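You operate a simulated robot arm through the tools that you are given. There is no shell and no other tool. Be economical: measure what you need, move in short steps, check, and stop when the job is done.

The job below is to be done with a simulated two-armed robot. You get a single attempt, and the scene is never put back.

JOB
Holding the flask steady, screw its cup on, wipe the tea ring off its top, slide it into the sleeve.
Fine: steady the sleeve too; cloth back. What is to be rubbed or washed off counts as gone when no trace of it is left.

It is judged by the outcome, as a careful person would: the job done as asked, and still so three seconds after it is handed in. It fails if anything else is knocked over, pushed out of place, dropped, spilled or broken. Flat cloth is picked up by pressing the open fingertips on it (5 to 10 N) and closing them slowly along it; thin cloth reads only 2 to 8 mm in the jaws.

ROBOT AND FRAMES
Two 7-joint arms with two-finger parallel grippers on one trunk, on a base that drives. Base frame: it is fixed to the floor where the robot stands at the start and does not move with it; the origin is under the middle of the robot, x ahead of it, y to its left, z up. Units: m, degrees, N and s.
The left shoulder is at the start at [0.07, 0.163, 1.195], the right one opposite. With the tool pointing down near the work surface each hand reaches from about 0.4 to 0.88 m from the robot's upright axis, wherever it stands, measured 20 degrees to its own side. Places, roughly: flask cup (6x6x5 cm) [0.4, 0, 1]; sleeve [0.5, -0.5, 0.9]. Payload 3.43 kg a hand.
The TCP of each hand is the grasp point between the finger pads, 0.034 m short of the fingertips. In the tool frame z runs along the fingers and y along their closing line. The gripper opens to 0.128 m. The fingers are 0.024 m wide and 0.012 m thick; the gripper's body (0.048 by 0.13 m) begins 0.096 m behind the TCP.
Orientation is that of the tool frame in the base frame, as a unit quaternion [w, x, y, z]. With the fingers straight down and closing along the base's y, the tool's x points along the base's -x, its y along +y and its z along -z.

CONTROLS
- The arms move only by the tool servo_tool. It takes "left_series", "right_series" or both (then of equal length, played together; a hand with none holds still); each is a list of rows, each an object (a shift or turn left out is 0, a gripper value left out holds the last) with "turn": the turn, a rotation vector about the tool's x, y, z in degrees, a list of three; "delta_pos": the shift along the tool's x, y, z in m, a list of three; "gripper": the gripper command, from -1 (fully open) to 1 (shut), values between in proportion. In form: [{"turn": [wx, wy, wz], "delta_pos": [dx, dy, dz], "gripper": gripper}, ...]. A call has 1 to 8 rows; each row shifts and turns the commanded pose from where the row before left it, along the tool's axes as they then stand. A row lasts 0.2 s, in which the tool goes at most 0.05 m and 8.6 degrees; a call with a longer step from one row to the next is refused whole, and so is a gripper value outside its range. A pose out of reach is approached as far as the arm can. The call stops where the force on the tool passes 40 N (or 10 N more than at its start, if that is more) or the arm is blocked; 0.2 s more then pass. Each finger travels about 0.153 m/s and halts on what it meets, pressing with about 39 N; the grip force reading is that of the motor and also rises with nothing between the fingers. The clock runs only during rows and for 0.2 s after the last one: add rows that do not move to give the fingers time. The reply holds the time, the measured pose of the TCP, the force on the tool along the base axes, the opening and the grip force, in the units named above and with some noise, with the torque about the TCP (base axes, N m) and any sound that the robot's microphone picked up.
- Cameras (640 x 400 px; columns grow to the right, rows downward): "scene" is now at [0.135, -0.0285, 1.4308]; the picture's right is [-0.32, -0.95, -0.00], its down [-0.49, 0.17, -0.85] and it looks along [0.81, -0.27, -0.52] (base axes); focal length 275 px, centre (320, 200). "left" rides on the left gripper at [0.076, 0.011, -0.16] in its tool frame; the picture's right is [-0.15, 0.99, 0.00], its down [-0.88, -0.13, -0.46] and it looks along [-0.45, -0.07, 0.89] (tool axes); focal length 234 px, centre (320, 200). "right" rides on the right gripper at [0.076, -0.011, -0.16] in its tool frame; the picture's right is [0.15, 0.99, 0.00], its down [-0.88, 0.13, -0.46] and it looks along [-0.45, 0.07, 0.89] (tool axes); focal length 234 px, centre (320, 200). There is no depth. A picture from a camera that has moved, and an enlarged one, comes with that camera's place and axes in the base frame and with its lens.
- grab_frame(camera): a new picture of that camera. No time passes.
- lift_body(by): slides the trunk up (or, below 0, down) by that many m; the arms and the scene camera ride with it, the base frame stays. It gives what a move gives, with no picture.
- roll_base(legs): drives the robot by 1 to 6 legs, each [ahead, left, turn to the left] in m, m and degrees, along the robot's own axes; the way and the turn of a leg run together, so that a leg with both is an arc; at most 1.5 m and 180 degrees a leg. The arms and the cameras ride along, it lands a little off, and it stops where it bumps. It gives what a move gives.
- pan_tilt(pan, tilt): turns the head with the scene camera to pan (to the left, within 86 degrees either way) and tilt (down, from -29 to 69), counted from straight ahead of the robot. It gives what a move gives.
- enlarge(camera, box): a new picture of the part [left, top, right, bottom] of that camera's present view, enlarged. No time passes.
- hand_in(): hands the job in; it is judged then, once.

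Work in short steps. Places have to be worked out from the pictures, the camera data and where the tool is seen: move nearer, look again, correct. Check each grasp and each placing, and mend what went wrong. You have 120 turns and 92 pictures in all, those below and enlarged ones among them. Open the grippers and draw the arms clear of the work before you hand the job in, unless the task says otherwise; then end with one line.

The tools are called after "Call:" as name(argument=value, ...) on one line, values as JSON. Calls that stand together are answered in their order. servo_tool: Moves the arms, as the interface text tells. Its arguments: {"type":"object","properties":{"left_series":{"type":"array","items":{"type":"object","properties":{"turn":{"type":"array","items":{"type":"number"}},"delta_pos":{"type":"array","items":{"type":"number"}},"gripper":{"type":"number"}}}},"right_series":{"type":"array","items":{"type":"object","properties":{"turn":{"type":"array","items":{"type":"number"}},"delta_pos":{"type":"array","items":{"type":"number"}},"gripper":{"type":"number"}}}}},"required":[]} The other tools are called the same way: lift_body (by) slides the trunk up or down; roll_base (legs) drives the base; pan_tilt (pan, tilt) turns the head that bears the scene camera; grab_frame (camera) takes a picture; enlarge (camera, box) takes an enlarged picture of a part of a camera's view; hand_in () hands the job in.

At the start:

```text
t: 0.0
left_tcp_pos: [0.5211, -0.0326, 1.3078]
left_orientation: [0.0, 0.0, 1.0, 0.0]
left_wrist_force: [-0.4, -0.3, 0.9]
left_moment: [0.02, 0.02, -0.01]
left_width: 0.1277
left_finger_force: 0.0
right_tcp_pos: [0.443, -0.407, 1.3083]
right_orientation: [0.0, 0.001, 1.0, 0.001]
right_wrist_force: [0.4, 0.5, 0.1]
right_moment: [-0.03, 0.02, 0.0]
right_width: 0.1283
right_finger_force: 0.1
trunk travel left (down, up): [-0.675, 0.265]
robot x, y, heading: [0.0005, -0.0018, -0.1]
head pan, tilt: [-18.6, 31.3]
```

scene: 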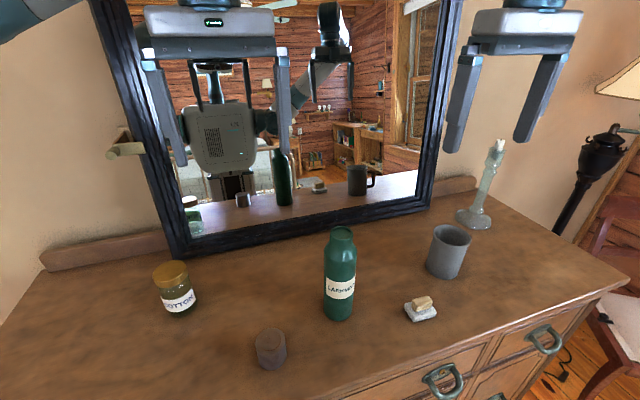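
right: 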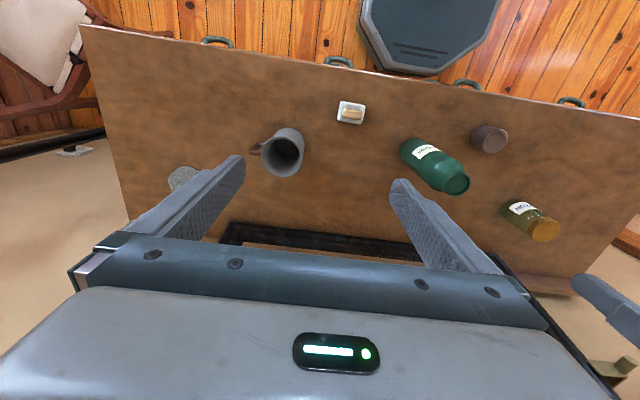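
left: 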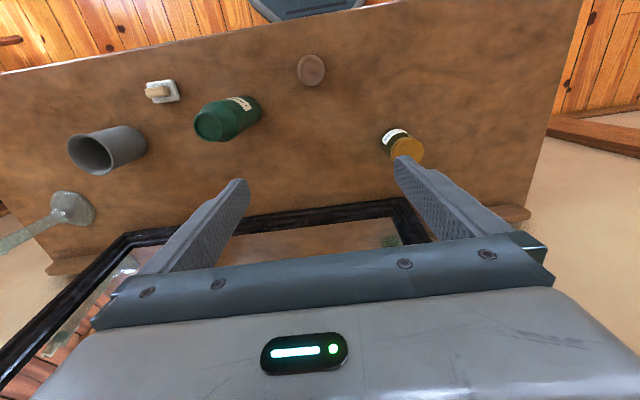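

I see a green flask, a small brown cup, a grey sleeve with a handle, and something small on a white piece. I enlarge to examine them.

Call:
enlarge(camera="scene", box=[230, 200, 390, 390])

Call:
enlarge(camera="scene", box=[390, 200, 510, 340])

Call:
enlarge(camera="right", box=[230, 80, 530, 220])

```text
2.11 times, centred on (310, 295) of scene
camera zoom: at [0.135, -0.0285, 1.4308], right [-0.32, -0.95, 0.0], down [-0.49, 0.17, -0.85], along [0.81, -0.27, -0.52], focal length 580 px, centre (341, 0)
```

zoom: 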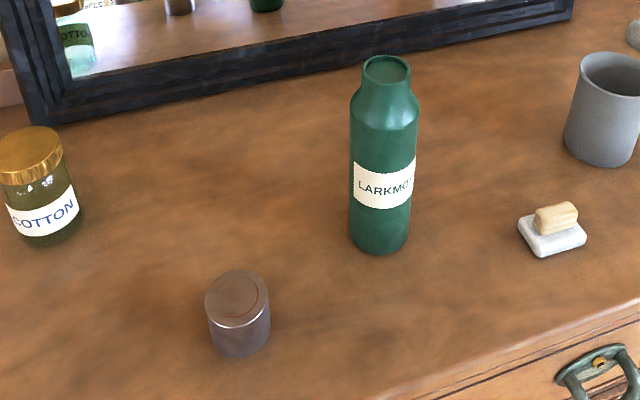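

```text
2.86 times, centred on (450, 270) of scene
camera zoom: at [0.135, -0.0285, 1.4308], right [-0.32, -0.95, 0.0], down [-0.49, 0.17, -0.85], along [0.81, -0.27, -0.52], focal length 787 px, centre (-51, 0)
```

zoom: 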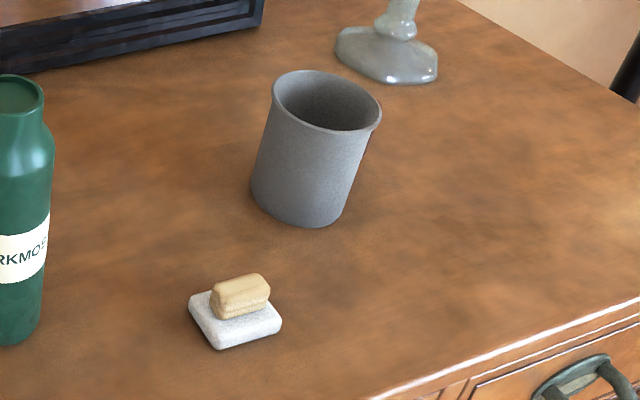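

```text
2.13 times, centred on (380, 150) of right
camera zoom: at [0.3684, -0.4185, 1.4683], right [-0.15, 0.99, 0.0], down [0.88, 0.13, 0.46], along [0.45, 0.07, -0.89], focal length 500 px, centre (192, 307)
```

zoom: 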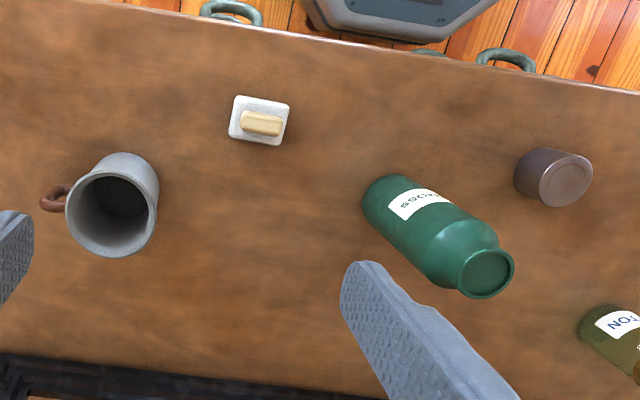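

Positions so far: cup ≈(0.425,-0.036), flask ≈(0.471,-0.18, top 1.14), sleeve ≈(0.505,-0.47, top 1.04), white pad ≈(0.42,-0.35). I look closer at the pad, cup and sleeve handle.

Call:
enlarge(camera="scene", box=[395, 285, 445, 330])

Call:
enlarge(camera="left", box=[280, 40, 340, 100])

Call:
enlarge(camera="right", box=[240, 90, 380, 190])

```text
8.89 times, centred on (420, 308) of scene
camera zoom: at [0.135, -0.0285, 1.4308], right [-0.32, -0.95, 0.0], down [-0.49, 0.17, -0.85], along [0.81, -0.27, -0.52], focal length 2448 px, centre (-569, -756)
```

zoom: 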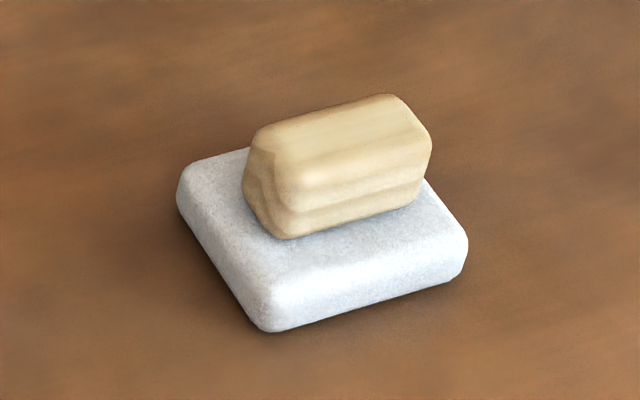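

```text
6.67 times, centred on (310, 70) of left
camera zoom: at [0.4448, -0.0205, 1.4671], right [0.14, 0.99, 0.0], down [0.88, -0.13, 0.46], along [0.45, -0.07, -0.89], focal length 1561 px, centre (387, 1067)
```

zoom: 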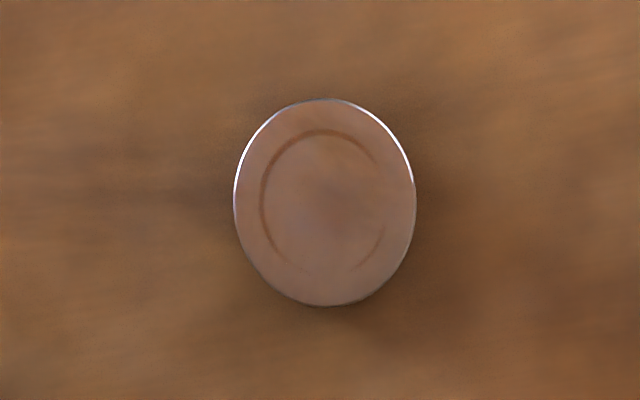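

```text
4.00 times, centred on (310, 140) of right
camera zoom: at [0.3684, -0.4185, 1.4683], right [-0.15, 0.99, 0.0], down [0.88, 0.13, 0.46], along [0.45, 0.07, -0.89], focal length 937 px, centre (360, 440)
```

zoom: 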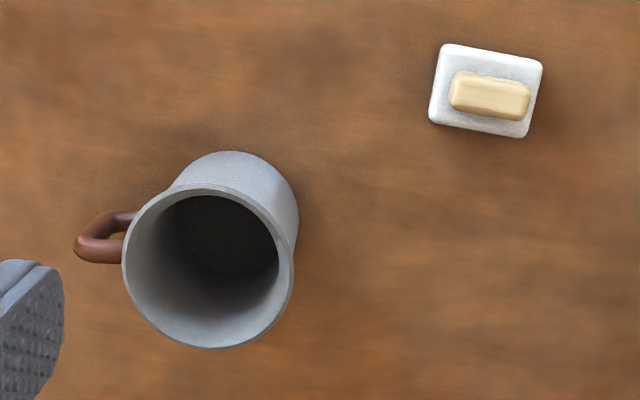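

The pad with the wooden grip is the wiper, and the tea ring is on the cup's closed top. The left hand will hold the flask horizontally, pointing -y, so first I turn it at its present height.

Call:
servo_tool(left_series=[{"turn": [8.5, 0, 0], "delta_pos": [0, 0.02, 0]}, {"turn": [8.5, 0, 0], "delta_pos": [0, 0.02, 0]}, {"turn": [8.5, 0, 0]}, {"turn": [8.5, 0, 0]}, {"turn": [8.5, 0, 0]}, {"turn": [8.5, 0, 0]}, {"turn": [8.5, 0, 0]}, {"turn": [8.5, 0, 0]}])

```text
t: 1.8
left_tcp_pos: [0.5205, 0.0079, 1.3039]
left_orientation: [0.0, -0.001, 0.828, -0.561]
left_wrist_force: [0.5, -0.3, 0.3]
left_moment: [-0.03, 0.01, -0.01]
left_width: 0.1278
left_finger_force: 0.1
right_tcp_pos: [0.4432, -0.4046, 1.3085]
right_orientation: [0.0, 0.001, 1.0, -0.001]
right_wrist_force: [-0.3, -0.3, -0.1]
right_moment: [-0.05, -0.01, -0.01]
right_width: 0.1277
right_finger_force: 0.0
trunk travel left (down, up): [-0.675, 0.265]
robot x, y, heading: [0.0003, 0.0001, 0.1]
head pan, tilt: [-18.6, 31.3]
```

The turn tracks well. I finish pitching to horizontal and begin the roll.

Call:
servo_tool(left_series=[{"turn": [8, 0, 0]}, {"turn": [8, 0, 0]}, {"turn": [6, 0, 0]}, {"turn": [0, 0, -8.5]}, {"turn": [0, 0, -8.5]}, {"turn": [0, 0, -8.5]}, {"turn": [0, 0, -8.5]}, {"turn": [0, 0, -8.5]}])

Call:
servo_tool(left_series=[{"turn": [0, 0, -8.5]}, {"turn": [0, 0, -8.5]}, {"turn": [0, 0, -8.5]}, {"turn": [0, 0, -8.5]}, {"turn": [0, 0, -8.5]}, {"turn": [0, 0, -5]}])

```text
t: 3.6
left_tcp_pos: [0.5201, 0.0079, 1.3038]
left_orientation: [0.256, 0.258, -0.658, 0.66]
left_wrist_force: [-0.2, 0.5, -0.3]
left_moment: [-0.01, 0.0, 0.0]
left_width: 0.1279
left_finger_force: 0.0
right_tcp_pos: [0.4432, -0.4067, 1.3097]
right_orientation: [0.0, 0.0, 1.0, 0.0]
right_wrist_force: [0.0, -0.4, 0.4]
right_moment: [0.04, -0.03, 0.01]
right_width: 0.1282
right_finger_force: 0.1
trunk travel left (down, up): [-0.675, 0.265]
robot x, y, heading: [0.0017, -0.0003, -0.0]
head pan, tilt: [-18.6, 31.3]
```

```text
t: 5.0
left_tcp_pos: [0.5211, 0.0082, 1.304]
left_orientation: [0.501, 0.5, -0.499, 0.5]
left_wrist_force: [0.8, -0.4, 0.7]
left_moment: [0.0, -0.01, 0.05]
left_width: 0.1281
left_finger_force: 0.1
right_tcp_pos: [0.4425, -0.4064, 1.3096]
right_orientation: [0.001, -0.001, 1.0, 0.0]
right_wrist_force: [-0.3, 0.4, -0.3]
right_moment: [-0.01, -0.02, 0.03]
right_width: 0.1281
right_finger_force: 0.1
trunk travel left (down, up): [-0.675, 0.265]
robot x, y, heading: [0.0009, 0.0009, 0.0]
head pan, tilt: [-18.6, 31.3]
```

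The left hand is now horizontal (tool x up, y = -X, z = -Y). I lower it to z≈1.07 beside the flask.

Call:
servo_tool(left_series=[{"delta_pos": [0, 0.048, 0]}, {"delta_pos": [-0.04, 0, 0]}, {"delta_pos": [-0.04, 0, 0]}, {"delta_pos": [-0.04, 0, 0]}, {"delta_pos": [-0.04, 0, 0]}, {"delta_pos": [-0.04, 0, 0]}, {"delta_pos": [-0.034, 0, 0]}, {}])

Call:
grab_frame(camera="scene")

Call:
grab_frame(camera="left")

```text
t: 6.5
left_tcp_pos: [0.4891, 0.0196, 1.1798]
left_orientation: [0.43, 0.454, -0.55, 0.554]
left_wrist_force: [-0.8, 0.1, 0.8]
left_moment: [0.01, 0.01, 0.0]
left_width: 0.128
left_finger_force: 0.0
right_tcp_pos: [0.4412, -0.4069, 1.3075]
right_orientation: [0.002, 0.001, 1.0, 0.001]
right_wrist_force: [0.6, -0.1, -0.7]
right_moment: [-0.01, 0.0, 0.01]
right_width: 0.1281
right_finger_force: 0.0
trunk travel left (down, up): [-0.675, 0.265]
robot x, y, heading: [0.0013, 0.0013, 0.1]
head pan, tilt: [-18.6, 31.3]
stopped in row 7 (left hand): the arm was blocked; the commanded pose is now the measured one
```

```text
82 pictures are left
camera scene: at [0.1327, -0.0295, 1.429], right [-0.32, -0.95, 0.0], down [-0.49, 0.17, -0.86], along [0.81, -0.27, -0.52], focal length 275 px, centre (320, 200)
```

scene: 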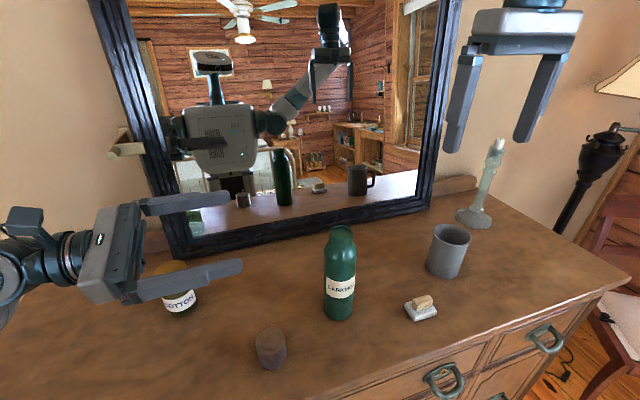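

```text
81 pictures are left
camera left: at [0.4565, 0.1776, 1.2537], right [-0.93, -0.02, -0.36], down [0.31, 0.48, -0.82], along [0.19, -0.88, -0.44], focal length 234 px, centre (320, 200)
```

left: 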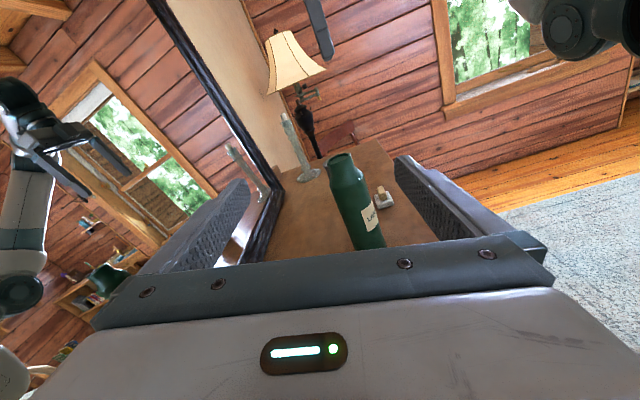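

The arm blocks: the roll is near its limit with the camera up. The camera-down roll is more natural for this arm, so I raise the hand a little and roll the other way.

Call:
servo_tool(left_series=[{"turn": [0, 0, 8.4], "delta_pos": [0.04, 0, 0]}, {"turn": [0, 0, 8.4], "delta_pos": [0.04, 0, 0]}, {"turn": [0, 0, 8.4], "delta_pos": [0.04, 0, 0]}, {"turn": [0, 0, 8.4]}, {"turn": [0, 0, 8.4]}, {"turn": [0, 0, 8.4]}, {"turn": [0, 0, 8.4]}, {"turn": [0, 0, 8.4]}])

Call:
servo_tool(left_series=[{"turn": [0, 0, 8.4]}, {"turn": [0, 0, 8.4]}, {"turn": [0, 0, 8.4]}, {"turn": [0, 0, 8.4]}, {"turn": [0, 0, 8.4]}, {"turn": [0, 0, 8.4]}, {"turn": [0, 0, 8.4]}, {"turn": [0, 0, 8.4]}])

Call:
servo_tool(left_series=[{"turn": [0, 0, 8.4]}, {"turn": [0, 0, 8.4]}, {"turn": [0, 0, 8.4]}, {"turn": [0, 0, 8]}])

```text
t: 8.3
left_tcp_pos: [0.4503, 0.0171, 1.2881]
left_orientation: [-0.057, -0.076, 0.706, -0.701]
left_wrist_force: [-0.4, 1.0, 0.4]
left_moment: [0.0, 0.01, 0.03]
left_width: 0.1282
left_finger_force: 0.0
right_tcp_pos: [0.4446, -0.4022, 1.309]
right_orientation: [0.0, 0.0, 1.0, 0.0]
right_wrist_force: [0.9, 0.2, 0.5]
right_moment: [-0.01, -0.01, 0.01]
right_width: 0.1279
right_finger_force: 0.0
trunk travel left (down, up): [-0.675, 0.265]
robot x, y, heading: [0.0037, 0.0035, 0.2]
head pan, tilt: [-18.6, 31.3]
```

```text
t: 10.1
left_tcp_pos: [0.4494, 0.0179, 1.2892]
left_orientation: [0.34, 0.328, 0.631, -0.616]
left_wrist_force: [-0.5, 0.1, -0.2]
left_moment: [-0.01, -0.01, -0.01]
left_width: 0.1281
left_finger_force: 0.1
right_tcp_pos: [0.4477, -0.4043, 1.3086]
right_orientation: [0.0, -0.001, 1.0, -0.001]
right_wrist_force: [0.3, -0.3, 0.5]
right_moment: [-0.01, -0.01, 0.0]
right_width: 0.1281
right_finger_force: 0.1
trunk travel left (down, up): [-0.675, 0.265]
robot x, y, heading: [0.0002, 0.0068, -0.0]
head pan, tilt: [-18.6, 31.3]
```

```text
t: 11.3
left_tcp_pos: [0.3883, 0.0373, 1.3073]
left_orientation: [0.521, 0.509, 0.507, -0.461]
left_wrist_force: [0.0, -0.1, -0.2]
left_moment: [-0.02, 0.02, -0.03]
left_width: 0.1284
left_finger_force: 0.2
left hand out of reach, approached as far as the arm can: row 4
right_tcp_pos: [0.4288, -0.4089, 1.3112]
right_orientation: [0.008, -0.004, 1.0, 0.004]
right_wrist_force: [-0.2, -0.9, -0.5]
right_moment: [0.06, 0.0, 0.0]
right_width: 0.1281
right_finger_force: 0.0
trunk travel left (down, up): [-0.675, 0.265]
robot x, y, heading: [0.0015, 0.0046, 0.5]
head pan, tilt: [-18.6, 31.3]
stopped in row 4 (left hand): the arm was blocked; the commanded pose is now the measured one
```

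Roll is near its limit here too. A diagonal, downward-tilted hold should relieve the wrist, so I yaw the tool forward and tilt it down.

Call:
servo_tool(left_series=[{"turn": [0, 5, 0], "delta_pos": [0, 0.01, 0]}, {"turn": [0, 8, 0], "delta_pos": [0, 0.02, 0]}, {"turn": [0, 8, 0], "delta_pos": [0, 0.02, 0]}, {"turn": [0, 8, 0], "delta_pos": [0, 0.02, 0]}, {"turn": [-8, 0, 0]}, {"turn": [-8, 0, 0]}, {}])

```text
t: 12.9
left_tcp_pos: [0.4795, 0.0474, 1.2992]
left_orientation: [0.451, 0.546, 0.663, -0.243]
left_wrist_force: [-0.1, -0.4, 0.4]
left_moment: [0.01, 0.0, -0.03]
left_width: 0.1283
left_finger_force: 0.0
right_tcp_pos: [0.4491, -0.3989, 1.3077]
right_orientation: [-0.001, -0.002, 1.0, 0.001]
right_wrist_force: [0.2, -0.5, 0.5]
right_moment: [0.02, 0.02, -0.01]
right_width: 0.1281
right_finger_force: 0.0
trunk travel left (down, up): [-0.675, 0.265]
robot x, y, heading: [0.0031, 0.0043, 0.4]
head pan, tilt: [-18.6, 31.3]
```

The tool now points forward-right and 28° down, with an 11° roll error. I level the closing axis and test reach by going to a pre-grasp 12 cm short of the flask, well above the cup.

Call:
servo_tool(left_series=[{"turn": [0, 0, -5.5]}, {"turn": [0, 0, -5.5]}, {"delta_pos": [0.0193, -0.0189, 0.0345]}, {"delta_pos": [0.0193, -0.0189, 0.0345]}, {"delta_pos": [0.0193, -0.0189, 0.0345]}, {"delta_pos": [0.0193, -0.0189, 0.0345]}, {"delta_pos": [0.0193, -0.0189, 0.0345]}, {}])

Call:
grab_frame(camera="left")

Call:
grab_frame(camera="scene")

```text
t: 14.7
left_tcp_pos: [0.4318, -0.0855, 1.1322]
left_orientation: [0.425, 0.481, 0.711, -0.287]
left_wrist_force: [0.4, 0.4, -0.4]
left_moment: [0.01, -0.01, -0.02]
left_width: 0.1279
left_finger_force: 0.0
right_tcp_pos: [0.4474, -0.3992, 1.3085]
right_orientation: [-0.001, -0.002, 1.0, 0.0]
right_wrist_force: [0.0, 0.2, 0.0]
right_moment: [-0.02, 0.03, 0.01]
right_width: 0.1278
right_finger_force: 0.1
trunk travel left (down, up): [-0.675, 0.265]
robot x, y, heading: [-0.0002, 0.0028, 0.1]
head pan, tilt: [-18.6, 31.3]
```

```text
80 pictures are left
camera left: at [0.3759, 0.0839, 1.1413], right [0.94, 0.31, 0.13], down [-0.12, -0.06, 0.99], along [0.31, -0.95, -0.03], focal length 234 px, centre (320, 200)
```

left: 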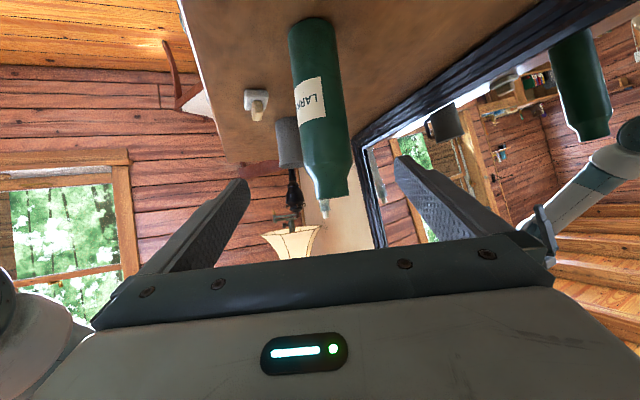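

```text
79 pictures are left
camera scene: at [0.1378, -0.0218, 1.4309], right [-0.31, -0.95, 0.0], down [-0.49, 0.16, -0.85], along [0.81, -0.27, -0.52], focal length 275 px, centre (320, 200)
```

scene: 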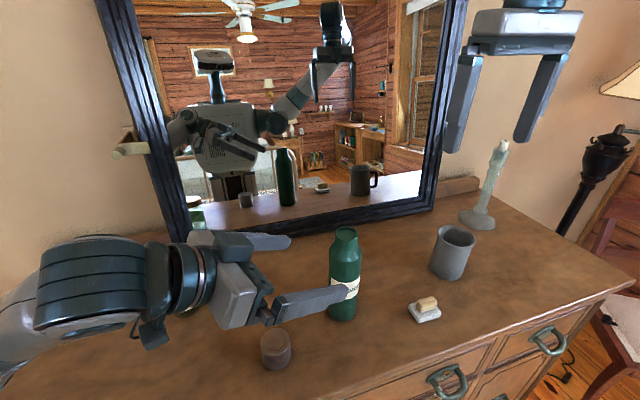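

The pre-grasp is reachable. Refined: flask axis ≈(0.477,-0.181), cup ≈(0.427,-0.036). The right hand must take the cup before the left comes in, so I back the left hand off and then bring the right over the cup.

Call:
servo_tool(left_series=[{"delta_pos": [0.0044, 0.0139, -0.0362]}, {"delta_pos": [0.0044, 0.0139, -0.0362]}, {"delta_pos": [0.0044, 0.0139, -0.0362]}, {"delta_pos": [0.0044, 0.0139, -0.0362]}, {"delta_pos": [0.0044, 0.0139, -0.0362]}, {"delta_pos": [0.0044, 0.0139, -0.0362]}, {}, {}], right_series=[{}, {"delta_pos": [0.0, 0.02, 0]}, {"delta_pos": [0.0, 0.04, 0]}, {"delta_pos": [0.005, 0.045, 0]}, {"delta_pos": [0.005, 0.045, 0]}, {"delta_pos": [0.005, 0.045, 0]}, {"delta_pos": [0.005, 0.045, 0]}, {"delta_pos": [0, 0.045, 0], "gripper": -0.4}])

Call:
servo_tool(right_series=[{"delta_pos": [0, 0.04, 0]}, {"delta_pos": [0, 0.038, 0]}, {"delta_pos": [0, 0, 0.04]}, {"delta_pos": [0, 0, 0.04]}, {"delta_pos": [0, 0, 0.04]}, {"delta_pos": [0, 0, 0.04]}, {"delta_pos": [0, 0, 0.03]}, {}])

Call:
grab_frame(camera="right")

Call:
grab_frame(camera="scene")

```text
t: 16.5
left_tcp_pos: [0.449, 0.1294, 1.2145]
left_orientation: [0.424, 0.481, 0.712, -0.288]
left_wrist_force: [1.2, 0.5, -0.1]
left_moment: [0.0, -0.01, -0.08]
left_width: 0.1281
left_finger_force: 0.0
left hand out of reach, approached as far as the arm can: row 1, 2
right_tcp_pos: [0.4319, -0.1251, 1.3064]
right_orientation: [-0.002, 0.0, 1.0, 0.0]
right_wrist_force: [0.6, 0.1, -0.1]
right_moment: [0.0, 0.03, 0.0]
right_width: 0.0897
right_finger_force: 0.1
right hand out of reach, approached as far as the arm can: row 8
trunk travel left (down, up): [-0.675, 0.265]
robot x, y, heading: [0.0048, 0.0062, 0.2]
head pan, tilt: [-18.6, 31.3]
```

```text
t: 18.3
left_tcp_pos: [0.4437, 0.1316, 1.2159]
left_orientation: [0.425, 0.482, 0.71, -0.287]
left_wrist_force: [0.9, -0.3, 0.0]
left_moment: [-0.01, -0.01, 0.02]
left_width: 0.1282
left_finger_force: 0.0
right_tcp_pos: [0.426, -0.1245, 1.1177]
right_orientation: [0.0, -0.003, 1.0, 0.001]
right_wrist_force: [0.6, 0.5, 0.7]
right_moment: [0.0, -0.05, -0.03]
right_width: 0.0897
right_finger_force: 0.0
right hand out of reach, approached as far as the arm can: row 1, 2
trunk travel left (down, up): [-0.675, 0.265]
robot x, y, heading: [0.0024, 0.0034, 0.1]
head pan, tilt: [-18.6, 31.3]
```

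```text
78 pictures are left
camera right: at [0.3508, -0.1372, 1.2778], right [-0.15, 0.99, 0.0], down [0.88, 0.13, 0.46], along [0.45, 0.07, -0.89], focal length 234 px, centre (320, 200)
```

right: 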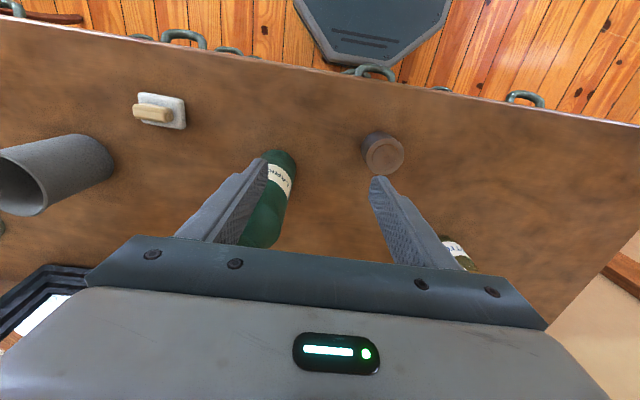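

```text
77 pictures are left
camera scene: at [0.1371, -0.0221, 1.431], right [-0.31, -0.95, 0.0], down [-0.49, 0.16, -0.85], along [0.81, -0.27, -0.52], focal length 275 px, centre (320, 200)
```

scene: 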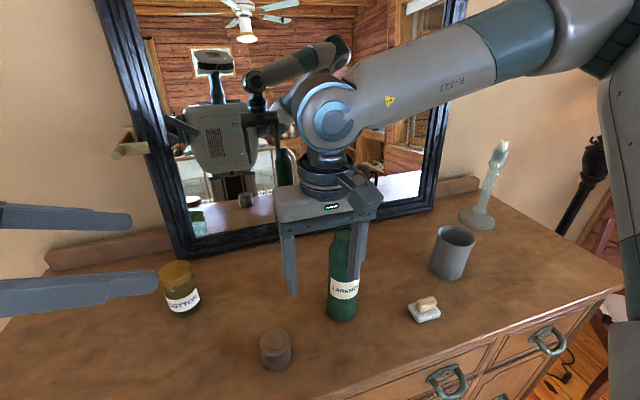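

The right hand cannot reach across to the cup from here, and its finger is close to the flask. I lift straight up, then move the base back and left by 0.1 m to bring everything into reach.

Call:
servo_tool(right_series=[{"delta_pos": [0, 0, -0.03]}, {"delta_pos": [0, 0, -0.045]}, {"delta_pos": [0, 0, -0.045]}, {"delta_pos": [0, 0, -0.045]}])

Call:
roll_base(legs=[[-0.1, 0.1, 0]])

```text
t: 19.3
left_tcp_pos: [0.444, 0.1309, 1.2162]
left_orientation: [0.427, 0.479, 0.712, -0.285]
left_wrist_force: [0.7, 0.2, -0.6]
left_moment: [0.04, -0.01, -0.03]
left_width: 0.1281
left_finger_force: 0.1
right_tcp_pos: [0.425, -0.1245, 1.2838]
right_orientation: [0.0, -0.002, 1.0, 0.001]
right_wrist_force: [-0.2, 0.2, 0.4]
right_moment: [-0.02, -0.02, 0.0]
right_width: 0.0895
right_finger_force: 0.1
trunk travel left (down, up): [-0.675, 0.265]
robot x, y, heading: [0.0037, 0.0052, 0.1]
head pan, tilt: [-18.6, 31.3]
```

```text
t: 20.6
left_tcp_pos: [0.3451, 0.2307, 1.2162]
left_orientation: [0.426, 0.48, 0.712, -0.285]
left_wrist_force: [0.1, 0.7, -0.8]
left_moment: [-0.01, -0.01, 0.04]
left_width: 0.1279
left_finger_force: 0.1
right_tcp_pos: [0.326, -0.0267, 1.284]
right_orientation: [-0.001, -0.001, 1.0, 0.001]
right_wrist_force: [0.3, 0.3, 1.1]
right_moment: [0.01, 0.03, 0.0]
right_width: 0.0895
right_finger_force: 0.1
trunk travel left (down, up): [-0.675, 0.265]
robot x, y, heading: [-0.1006, 0.1075, 0.5]
head pan, tilt: [-18.6, 31.3]
```

The base is at (-0.10,0.107). I move the right hand over the cup and look.

Call:
servo_tool(right_series=[{"delta_pos": [-0.04, -0.005, 0]}, {"delta_pos": [-0.04, -0.005, 0]}, {"delta_pos": [-0.021, 0, 0.02]}, {"delta_pos": [0, 0, 0.045]}, {"delta_pos": [0, 0, 0.045]}, {"delta_pos": [0, 0, 0.045]}, {"delta_pos": [0, 0, 0.04]}, {}])

Call:
grab_frame(camera="right")

Call:
grab_frame(camera="scene")

```text
t: 22.4
left_tcp_pos: [0.3446, 0.2301, 1.2171]
left_orientation: [0.426, 0.48, 0.711, -0.286]
left_wrist_force: [0.0, 0.6, -0.2]
left_moment: [0.0, -0.02, -0.01]
left_width: 0.1279
left_finger_force: 0.0
right_tcp_pos: [0.4088, -0.0385, 1.0909]
right_orientation: [0.0, -0.001, 1.0, 0.001]
right_wrist_force: [-0.3, 0.5, 0.3]
right_moment: [-0.03, -0.03, 0.0]
right_width: 0.0898
right_finger_force: 0.0
right hand out of reach, approached as far as the arm can: row 2
trunk travel left (down, up): [-0.675, 0.265]
robot x, y, heading: [-0.094, 0.1058, 0.2]
head pan, tilt: [-18.6, 31.3]
```

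```text
76 pictures are left
camera right: at [0.3342, -0.05, 1.2495], right [-0.15, 0.99, 0.0], down [0.88, 0.13, 0.46], along [0.45, 0.07, -0.89], focal length 234 px, centre (320, 200)
```

right: 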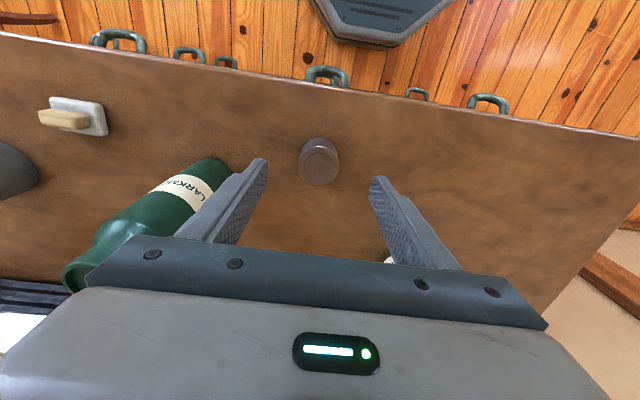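

```text
75 pictures are left
camera scene: at [0.0375, 0.0779, 1.431], right [-0.32, -0.95, 0.0], down [-0.49, 0.16, -0.85], along [0.81, -0.27, -0.52], focal length 275 px, centre (320, 200)
```

scene: 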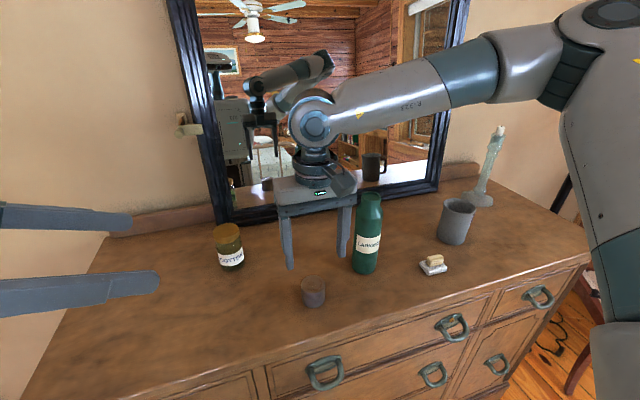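

Cup centre computes to (0.422,-0.036). I align and descend to TCP z≈0.975, then close.

Call:
servo_tool(right_series=[{"delta_pos": [-0.013, 0.0025, 0]}, {"delta_pos": [0, 0, 0.04]}, {"delta_pos": [0, 0, 0.04]}, {"delta_pos": [0, 0, 0.025]}, {"delta_pos": [0, 0, 0.01]}, {}])

Call:
grab_frame(camera="right")

Call:
enlarge(camera="scene", box=[260, 170, 420, 320])

```text
t: 23.8
left_tcp_pos: [0.3452, 0.2305, 1.2159]
left_orientation: [0.426, 0.481, 0.711, -0.287]
left_wrist_force: [-0.1, 0.1, 0.3]
left_moment: [0.01, 0.02, 0.01]
left_width: 0.1279
left_finger_force: 0.0
right_tcp_pos: [0.4198, -0.0401, 0.9755]
right_orientation: [0.0, -0.001, 1.0, 0.003]
right_wrist_force: [-0.1, -0.7, 0.2]
right_moment: [0.03, 0.0, 0.01]
right_width: 0.0896
right_finger_force: 0.0
right hand out of reach, approached as far as the arm can: row 5
trunk travel left (down, up): [-0.675, 0.265]
robot x, y, heading: [-0.0964, 0.1063, 0.1]
head pan, tilt: [-18.6, 31.3]
```

```text
74 pictures are left
camera right: at [0.3457, -0.0536, 1.1358], right [-0.15, 0.99, 0.0], down [0.88, 0.13, 0.46], along [0.45, 0.07, -0.89], focal length 234 px, centre (320, 200)
```

right: 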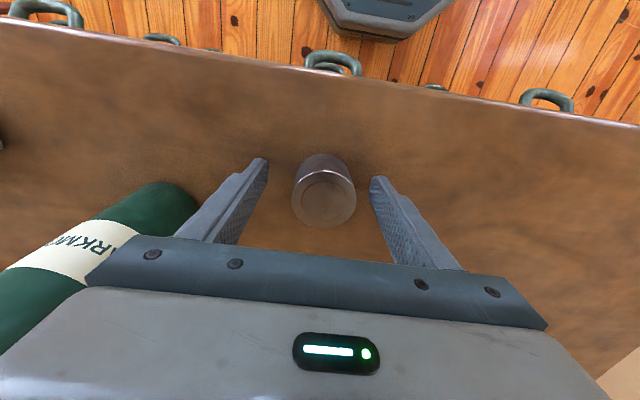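

```text
2.67 times, centred on (340, 245) of scene
camera zoom: at [0.0387, 0.0775, 1.4308], right [-0.32, -0.95, 0.0], down [-0.49, 0.16, -0.85], along [0.81, -0.27, -0.52], focal length 734 px, centre (267, 80)
```

zoom: 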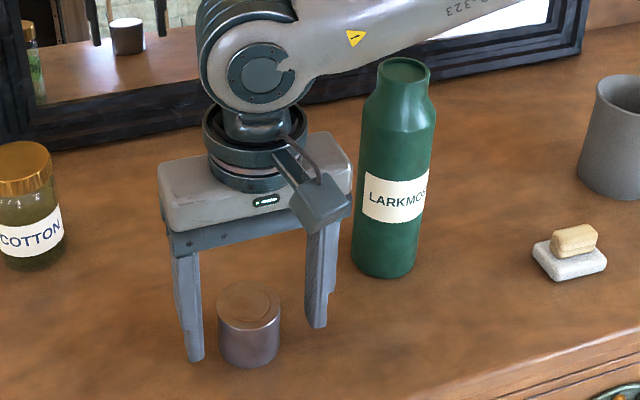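

The cup sits between the fingers, with the centre about 3 mm ahead. I nudge and close gently.

Call:
servo_tool(right_series=[{"delta_pos": [-0.004, 0.002, 0]}, {"gripper": 0.0}, {"gripper": 0.2}, {"gripper": 0.4}, {"gripper": 0.6}, {"gripper": 0.6}])

```text
t: 25.2
left_tcp_pos: [0.3451, 0.2299, 1.217]
left_orientation: [0.425, 0.482, 0.711, -0.286]
left_wrist_force: [0.2, -0.3, -0.1]
left_moment: [0.02, -0.01, 0.0]
left_width: 0.1284
left_finger_force: 0.1
right_tcp_pos: [0.4235, -0.0417, 0.9781]
right_orientation: [0.0, -0.001, 1.0, 0.002]
right_wrist_force: [0.3, 0.1, 2.5]
right_moment: [-0.03, -0.05, 0.01]
right_width: 0.05
right_finger_force: 39.1
right hand out of reach, approached as far as the arm can: row 1
trunk travel left (down, up): [-0.675, 0.265]
robot x, y, heading: [-0.095, 0.1077, 0.1]
head pan, tilt: [-18.6, 31.3]
```

The cup is held (width 0.05). I lift it, carry it high above the flask, and pre-rotate the wrist counter-clockwise so there is a long screwing stroke.

Call:
servo_tool(right_series=[{"delta_pos": [0, 0, -0.01]}, {"delta_pos": [0, 0, -0.04]}, {"delta_pos": [0, 0, -0.045]}, {"delta_pos": [0, 0, -0.045]}, {"delta_pos": [0, 0, -0.045]}, {"delta_pos": [0, 0, -0.045]}, {"delta_pos": [0, 0, -0.045]}, {"delta_pos": [0, 0, -0.045]}])

Call:
servo_tool(right_series=[{"delta_pos": [-0.02, -0.035, 0]}, {"delta_pos": [-0.02, -0.035, 0]}, {"delta_pos": [-0.013, -0.035, 0]}, {"delta_pos": [0, -0.034, 0]}, {"turn": [0, 0, -8]}, {"turn": [0, 0, -8]}, {"turn": [0, 0, -8]}, {"turn": [0, 0, -8]}])

Call:
servo_tool(right_series=[{"turn": [0, 0, -8]}, {"turn": [0, 0, -8]}, {"turn": [0, 0, -8]}, {"turn": [0, 0, -8]}, {"turn": [0, 0, -8]}, {"turn": [0, 0, -8]}])

```text
t: 27.0
left_tcp_pos: [0.3432, 0.2306, 1.2172]
left_orientation: [0.426, 0.481, 0.711, -0.286]
left_wrist_force: [-0.2, -1.1, 0.3]
left_moment: [0.06, -0.03, 0.01]
left_width: 0.1278
left_finger_force: 0.0
right_tcp_pos: [0.4151, -0.0617, 1.295]
right_orientation: [0.001, 0.0, 1.0, 0.001]
right_wrist_force: [0.0, 1.1, -0.3]
right_moment: [0.01, -0.05, -0.01]
right_width: 0.0496
right_finger_force: 38.8
right hand out of reach, approached as far as the arm can: row 8
trunk travel left (down, up): [-0.675, 0.265]
robot x, y, heading: [-0.0981, 0.1024, 0.5]
head pan, tilt: [-18.6, 31.3]
```

```text
t: 28.8
left_tcp_pos: [0.3453, 0.23, 1.2155]
left_orientation: [0.424, 0.481, 0.712, -0.286]
left_wrist_force: [-0.3, -1.4, 0.5]
left_moment: [0.01, -0.02, -0.02]
left_width: 0.128
left_finger_force: 0.1
right_tcp_pos: [0.4705, -0.1988, 1.2927]
right_orientation: [-0.001, -0.277, 0.961, 0.001]
right_wrist_force: [0.3, -0.2, -0.7]
right_moment: [-0.07, 0.02, 0.01]
right_width: 0.05
right_finger_force: 39.5
trunk travel left (down, up): [-0.675, 0.265]
robot x, y, heading: [-0.0959, 0.1026, 0.1]
head pan, tilt: [-18.6, 31.3]
```

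```text
t: 30.2
left_tcp_pos: [0.3451, 0.2316, 1.2164]
left_orientation: [0.425, 0.481, 0.712, -0.286]
left_wrist_force: [1.1, 0.7, 0.0]
left_moment: [-0.05, 0.02, 0.0]
left_width: 0.128
left_finger_force: 0.0
right_tcp_pos: [0.3294, -0.085, 1.2662]
right_orientation: [0.0, -0.642, 0.767, -0.001]
right_wrist_force: [0.6, 0.1, -0.2]
right_moment: [-0.01, 0.03, 0.01]
right_width: 0.0499
right_finger_force: 38.9
right hand out of reach, approached as far as the arm can: row 2, 3, 4, 5, 6
trunk travel left (down, up): [-0.675, 0.265]
robot x, y, heading: [-0.0966, 0.1054, 0.1]
head pan, tilt: [-18.6, 31.3]
```

Yaw -80° is out of reach at this place. I turn back to about -35° and see where the hand returns to.

Call:
servo_tool(right_series=[{"turn": [0, 0, 8]}, {"turn": [0, 0, 8]}, {"turn": [0, 0, 8]}, {"turn": [0, 0, 8]}, {"turn": [0, 0, 8]}, {"turn": [0, 0, 5]}, {}])

```text
t: 31.8
left_tcp_pos: [0.3447, 0.2301, 1.216]
left_orientation: [0.426, 0.48, 0.712, -0.286]
left_wrist_force: [-1.0, -0.1, -0.3]
left_moment: [0.02, -0.01, -0.01]
left_width: 0.1279
left_finger_force: 0.0
right_tcp_pos: [0.3307, -0.0861, 1.2664]
right_orientation: [-0.001, -0.301, 0.954, 0.001]
right_wrist_force: [-0.6, 0.1, -1.0]
right_moment: [0.01, -0.02, -0.01]
right_width: 0.0497
right_finger_force: 38.8
trunk travel left (down, up): [-0.675, 0.265]
robot x, y, heading: [-0.0985, 0.1052, 0.1]
head pan, tilt: [-18.6, 31.3]
```

Now I bring the right hand (yaw ~35°) above the flask and, at the same time, the left hand to its pre-grasp.

Call:
servo_tool(right_series=[{"delta_pos": [-0.0163, -0.0404, -0.011]}, {"delta_pos": [-0.0163, -0.0404, -0.011]}, {"delta_pos": [-0.0163, -0.0404, -0.011]}, {"delta_pos": [-0.0163, -0.0404, -0.011]}, {}, {}, {}, {}], left_series=[{"delta_pos": [-0.0093, -0.0041, 0.0411]}, {"delta_pos": [-0.0093, -0.0041, 0.0411]}, {"delta_pos": [-0.0093, -0.0041, 0.0411]}, {"delta_pos": [-0.0093, -0.0041, 0.0411]}, {"delta_pos": [-0.0093, -0.0041, 0.0411]}, {"delta_pos": [-0.0093, -0.0041, 0.0411]}, {"delta_pos": [-0.0093, -0.0041, 0.0411]}, {"delta_pos": [-0.0093, -0.0041, 0.0411]}])

Call:
grab_frame(camera="left")

Call:
grab_frame(camera="scene")

```text
t: 33.6
left_tcp_pos: [0.436, -0.0845, 1.125]
left_orientation: [0.424, 0.482, 0.711, -0.286]
left_wrist_force: [-0.2, -0.1, 0.4]
left_moment: [-0.03, 0.03, -0.01]
left_width: 0.1282
left_finger_force: 0.1
right_tcp_pos: [0.4771, -0.182, 1.3093]
right_orientation: [0.001, -0.301, 0.953, 0.001]
right_wrist_force: [0.0, -0.2, -1.0]
right_moment: [0.05, -0.04, 0.04]
right_width: 0.0494
right_finger_force: 38.8
trunk travel left (down, up): [-0.675, 0.265]
robot x, y, heading: [-0.0954, 0.1047, 0.3]
head pan, tilt: [-18.6, 31.3]
```

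```text
72 pictures are left
camera left: at [0.3804, 0.0848, 1.1336], right [0.94, 0.3, 0.13], down [-0.12, -0.07, 0.99], along [0.31, -0.95, -0.03], focal length 234 px, centre (320, 200)
```

left: 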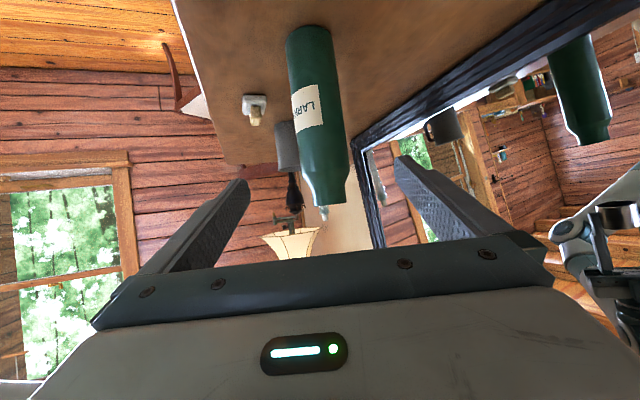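

```text
71 pictures are left
camera scene: at [0.0382, 0.0759, 1.4308], right [-0.32, -0.95, 0.0], down [-0.49, 0.16, -0.85], along [0.81, -0.27, -0.52], focal length 275 px, centre (320, 200)
```

scene: 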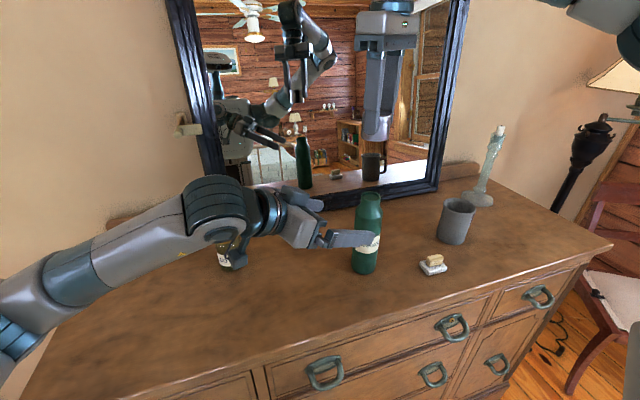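

The flask axis is confirmed at ≈(0.478,-0.18). I advance the left hand to the flask and close gradually.

Call:
servo_tool(left_series=[{"delta_pos": [0, 0.0028, 0.028]}, {"delta_pos": [0, 0, 0.03]}, {"delta_pos": [0, 0, 0.03]}, {"delta_pos": [0, 0, 0.025]}, {"gripper": -0.3}, {"gripper": -0.1}, {"gripper": -0.05}])

Call:
grab_frame(camera="left")

Call:
enlarge(camera="scene", box=[280, 160, 440, 280])

```text
t: 35.2
left_tcp_pos: [0.4769, -0.1748, 1.0711]
left_orientation: [0.425, 0.482, 0.711, -0.287]
left_wrist_force: [-0.3, 0.1, -0.3]
left_moment: [-0.02, -0.01, 0.0]
left_width: 0.0674
left_finger_force: 0.1
right_tcp_pos: [0.4771, -0.1808, 1.3099]
right_orientation: [0.0, -0.301, 0.954, 0.001]
right_wrist_force: [0.8, -0.2, -0.4]
right_moment: [0.02, -0.04, -0.02]
right_width: 0.0497
right_finger_force: 39.0
trunk travel left (down, up): [-0.675, 0.265]
robot x, y, heading: [-0.1004, 0.1056, 0.2]
head pan, tilt: [-18.6, 31.3]
```

```text
70 pictures are left
camera left: at [0.4208, -0.0049, 1.0803], right [0.94, 0.3, 0.13], down [-0.12, -0.07, 0.99], along [0.31, -0.95, -0.03], focal length 234 px, centre (320, 200)
```

left: 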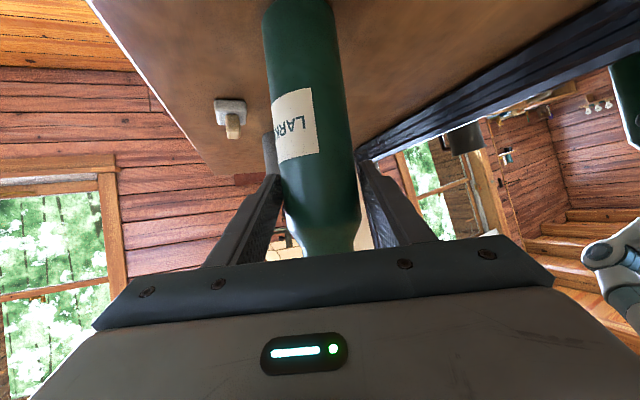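

```text
3.33 times, centred on (360, 220) of scene
camera zoom: at [0.0386, 0.0771, 1.4308], right [-0.32, -0.95, 0.0], down [-0.49, 0.16, -0.85], along [0.81, -0.27, -0.52], focal length 918 px, centre (187, 133)
```

zoom: 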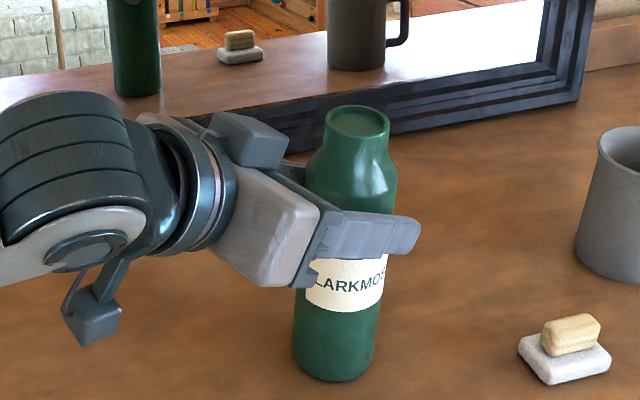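

The flask is well centred between the left fingers on its body. I close the grip.

Call:
servo_tool(left_series=[{"gripper": 0.0}, {"gripper": 0.05}, {"gripper": 0.15}, {"gripper": 0.3}, {"gripper": 0.3}])

Call:
enlarge(camera="scene", box=[280, 100, 440, 220])

```text
t: 36.4
left_tcp_pos: [0.4767, -0.1734, 1.0711]
left_orientation: [0.424, 0.482, 0.71, -0.288]
left_wrist_force: [0.0, -1.0, 0.6]
left_moment: [-0.05, -0.15, 0.0]
left_width: 0.059
left_finger_force: 39.0
right_tcp_pos: [0.4774, -0.1798, 1.3095]
right_orientation: [0.0, -0.302, 0.953, 0.002]
right_wrist_force: [-0.4, 0.1, -1.1]
right_moment: [0.01, 0.01, -0.01]
right_width: 0.0498
right_finger_force: 38.8
trunk travel left (down, up): [-0.675, 0.265]
robot x, y, heading: [-0.0959, 0.1048, 0.3]
head pan, tilt: [-18.6, 31.3]
```

```text
3.33 times, centred on (360, 160) of scene
camera zoom: at [0.0386, 0.0771, 1.4308], right [-0.32, -0.95, 0.0], down [-0.49, 0.16, -0.85], along [0.81, -0.27, -0.52], focal length 918 px, centre (187, 333)
```

zoom: 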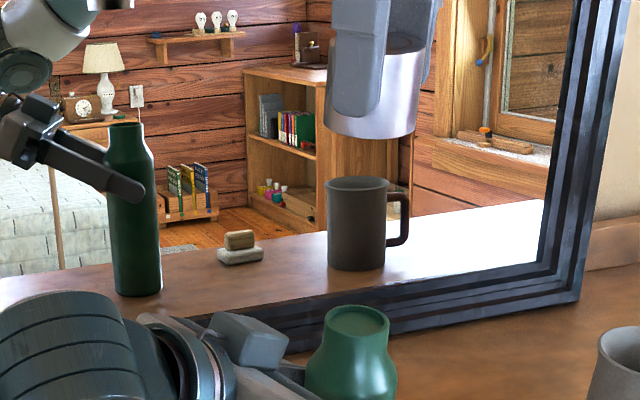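

Both are held; the flask rim is at z≈1.136 and the cup mouth ≈1.262. I lower the cup to just above the rim and check alignment.

Call:
servo_tool(right_series=[{"delta_pos": [0, 0, 0.03]}, {"delta_pos": [0, 0, 0.04]}, {"delta_pos": [0, 0, 0.035]}, {"delta_pos": [0, 0, 0.007]}, {}])

Call:
enlarge(camera="scene", box=[320, 150, 420, 230])

Call:
grab_frame(camera="left")

```text
t: 37.6
left_tcp_pos: [0.4762, -0.1744, 1.0718]
left_orientation: [0.425, 0.481, 0.711, -0.287]
left_wrist_force: [0.4, 0.3, 0.5]
left_moment: [0.01, -0.08, 0.03]
left_width: 0.0589
left_finger_force: 39.3
right_tcp_pos: [0.4768, -0.18, 1.1979]
right_orientation: [0.0, -0.301, 0.954, 0.001]
right_wrist_force: [-0.3, 0.6, -1.2]
right_moment: [-0.02, 0.01, 0.01]
right_width: 0.0497
right_finger_force: 38.9
trunk travel left (down, up): [-0.675, 0.265]
robot x, y, heading: [-0.0948, 0.1051, 0.0]
head pan, tilt: [-18.6, 31.3]
```

```text
5.00 times, centred on (370, 190) of scene
camera zoom: at [0.0386, 0.0773, 1.4308], right [-0.32, -0.95, 0.0], down [-0.49, 0.16, -0.85], along [0.81, -0.27, -0.52], focal length 1377 px, centre (70, 250)
```

zoom: 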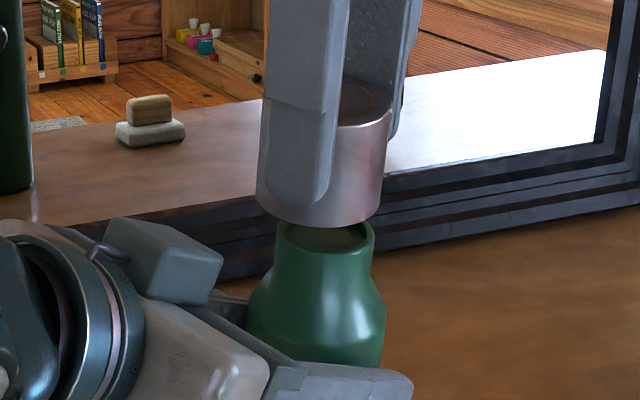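

```text
66 pictures are left
camera left: at [0.4208, -0.0046, 1.0803], right [0.94, 0.3, 0.13], down [-0.12, -0.07, 0.99], along [0.31, -0.95, -0.03], focal length 234 px, centre (320, 200)
```

left: 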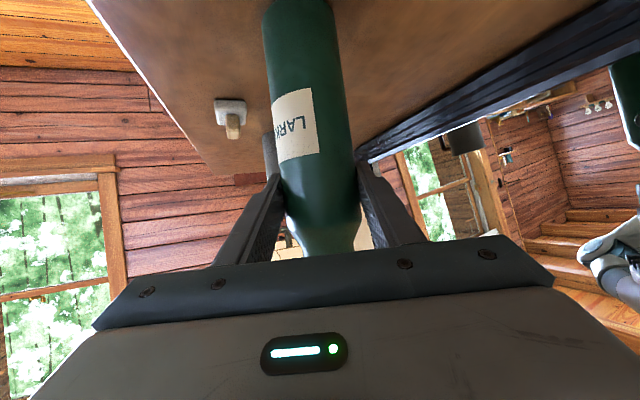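

The cup mouth appears about 3 mm to the left (+y) of the neck axis. I correct that and lower gently, watching the force.

Call:
servo_tool(right_series=[{"delta_pos": [0.0013, -0.0027, 0]}, {"delta_pos": [0, 0, 0.004]}, {"delta_pos": [0, 0, 0.004]}, {"delta_pos": [0, 0, 0.004]}, {"delta_pos": [0, 0, 0.004]}])

Call:
enlarge(camera="scene", box=[320, 150, 420, 230])

```text
t: 38.8
left_tcp_pos: [0.4753, -0.1731, 1.0718]
left_orientation: [0.425, 0.48, 0.712, -0.286]
left_wrist_force: [-0.3, -0.1, -0.1]
left_moment: [0.05, -0.02, 0.02]
left_width: 0.059
left_finger_force: 38.7
right_tcp_pos: [0.4776, -0.1831, 1.182]
right_orientation: [0.0, -0.302, 0.953, 0.0]
right_wrist_force: [-0.4, 0.6, 0.0]
right_moment: [-0.01, -0.01, 0.02]
right_width: 0.0498
right_finger_force: 39.3
trunk travel left (down, up): [-0.675, 0.265]
robot x, y, heading: [-0.0964, 0.1064, 0.3]
head pan, tilt: [-18.6, 31.3]
```

```text
5.00 times, centred on (370, 190) of scene
camera zoom: at [0.0386, 0.0773, 1.4308], right [-0.32, -0.95, 0.0], down [-0.49, 0.16, -0.85], along [0.81, -0.27, -0.52], focal length 1377 px, centre (70, 250)
```

zoom: 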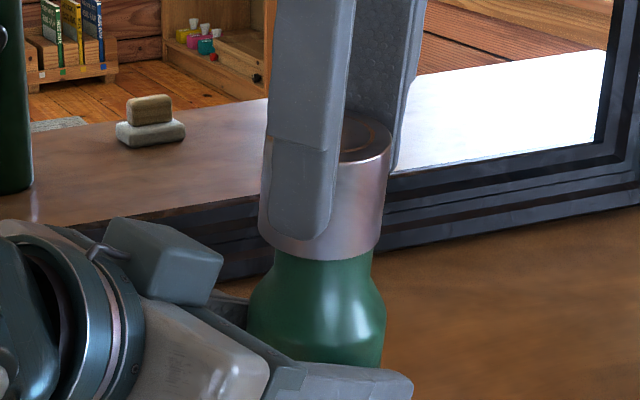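

No contact yet. I zoom in closer for a finer alignment measure.

Call:
enlarge(camera="scene", box=[352, 175, 402, 215])

```text
10.00 times, centred on (377, 195) of scene
camera zoom: at [0.0386, 0.0773, 1.4308], right [-0.32, -0.95, 0.0], down [-0.49, 0.16, -0.85], along [0.81, -0.27, -0.52], focal length 2754 px, centre (-250, 250)
```

zoom: 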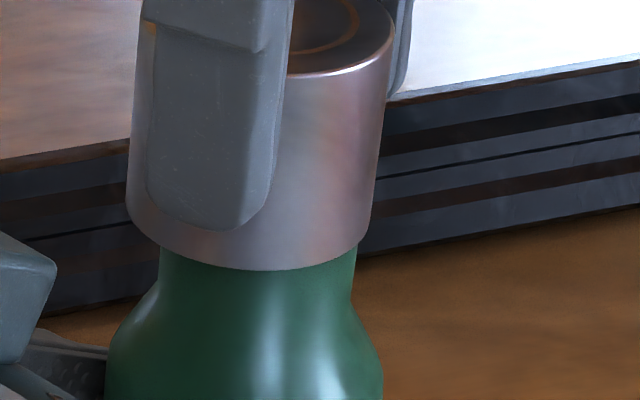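

The cup is still ~2.5 mm to the left in the view. I shift it and lower further.

Call:
servo_tool(right_series=[{"delta_pos": [0.002, -0.0015, 0]}, {"delta_pos": [0, 0, 0.002]}, {"delta_pos": [0, 0, 0.002]}, {"delta_pos": [0, 0, 0.002]}, {"delta_pos": [0, 0, 0.002]}, {}])

Call:
enlarge(camera="scene", box=[352, 175, 402, 215])

```text
t: 40.2
left_tcp_pos: [0.4765, -0.1743, 1.0716]
left_orientation: [0.426, 0.48, 0.712, -0.286]
left_wrist_force: [-0.4, 0.4, -0.1]
left_moment: [0.02, 0.01, 0.01]
left_width: 0.0589
left_finger_force: 39.0
right_tcp_pos: [0.4769, -0.1861, 1.174]
right_orientation: [0.0, -0.302, 0.953, 0.001]
right_wrist_force: [0.2, -0.5, -0.6]
right_moment: [-0.02, -0.01, 0.01]
right_width: 0.0497
right_finger_force: 39.4
trunk travel left (down, up): [-0.675, 0.265]
robot x, y, heading: [-0.0956, 0.1053, 0.3]
head pan, tilt: [-18.6, 31.3]
```

```text
10.00 times, centred on (377, 195) of scene
camera zoom: at [0.0386, 0.0773, 1.4308], right [-0.32, -0.95, 0.0], down [-0.49, 0.16, -0.85], along [0.81, -0.27, -0.52], focal length 2754 px, centre (-250, 250)
```

zoom: 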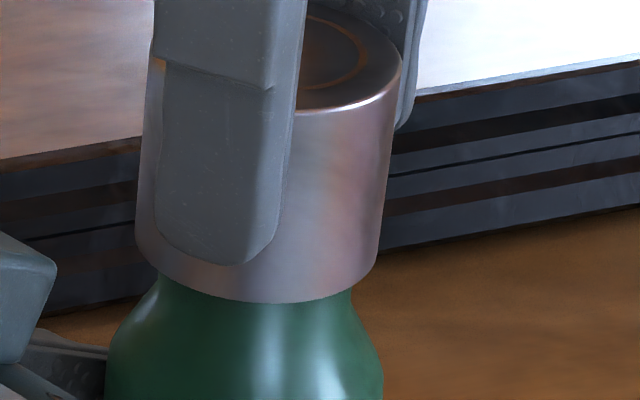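

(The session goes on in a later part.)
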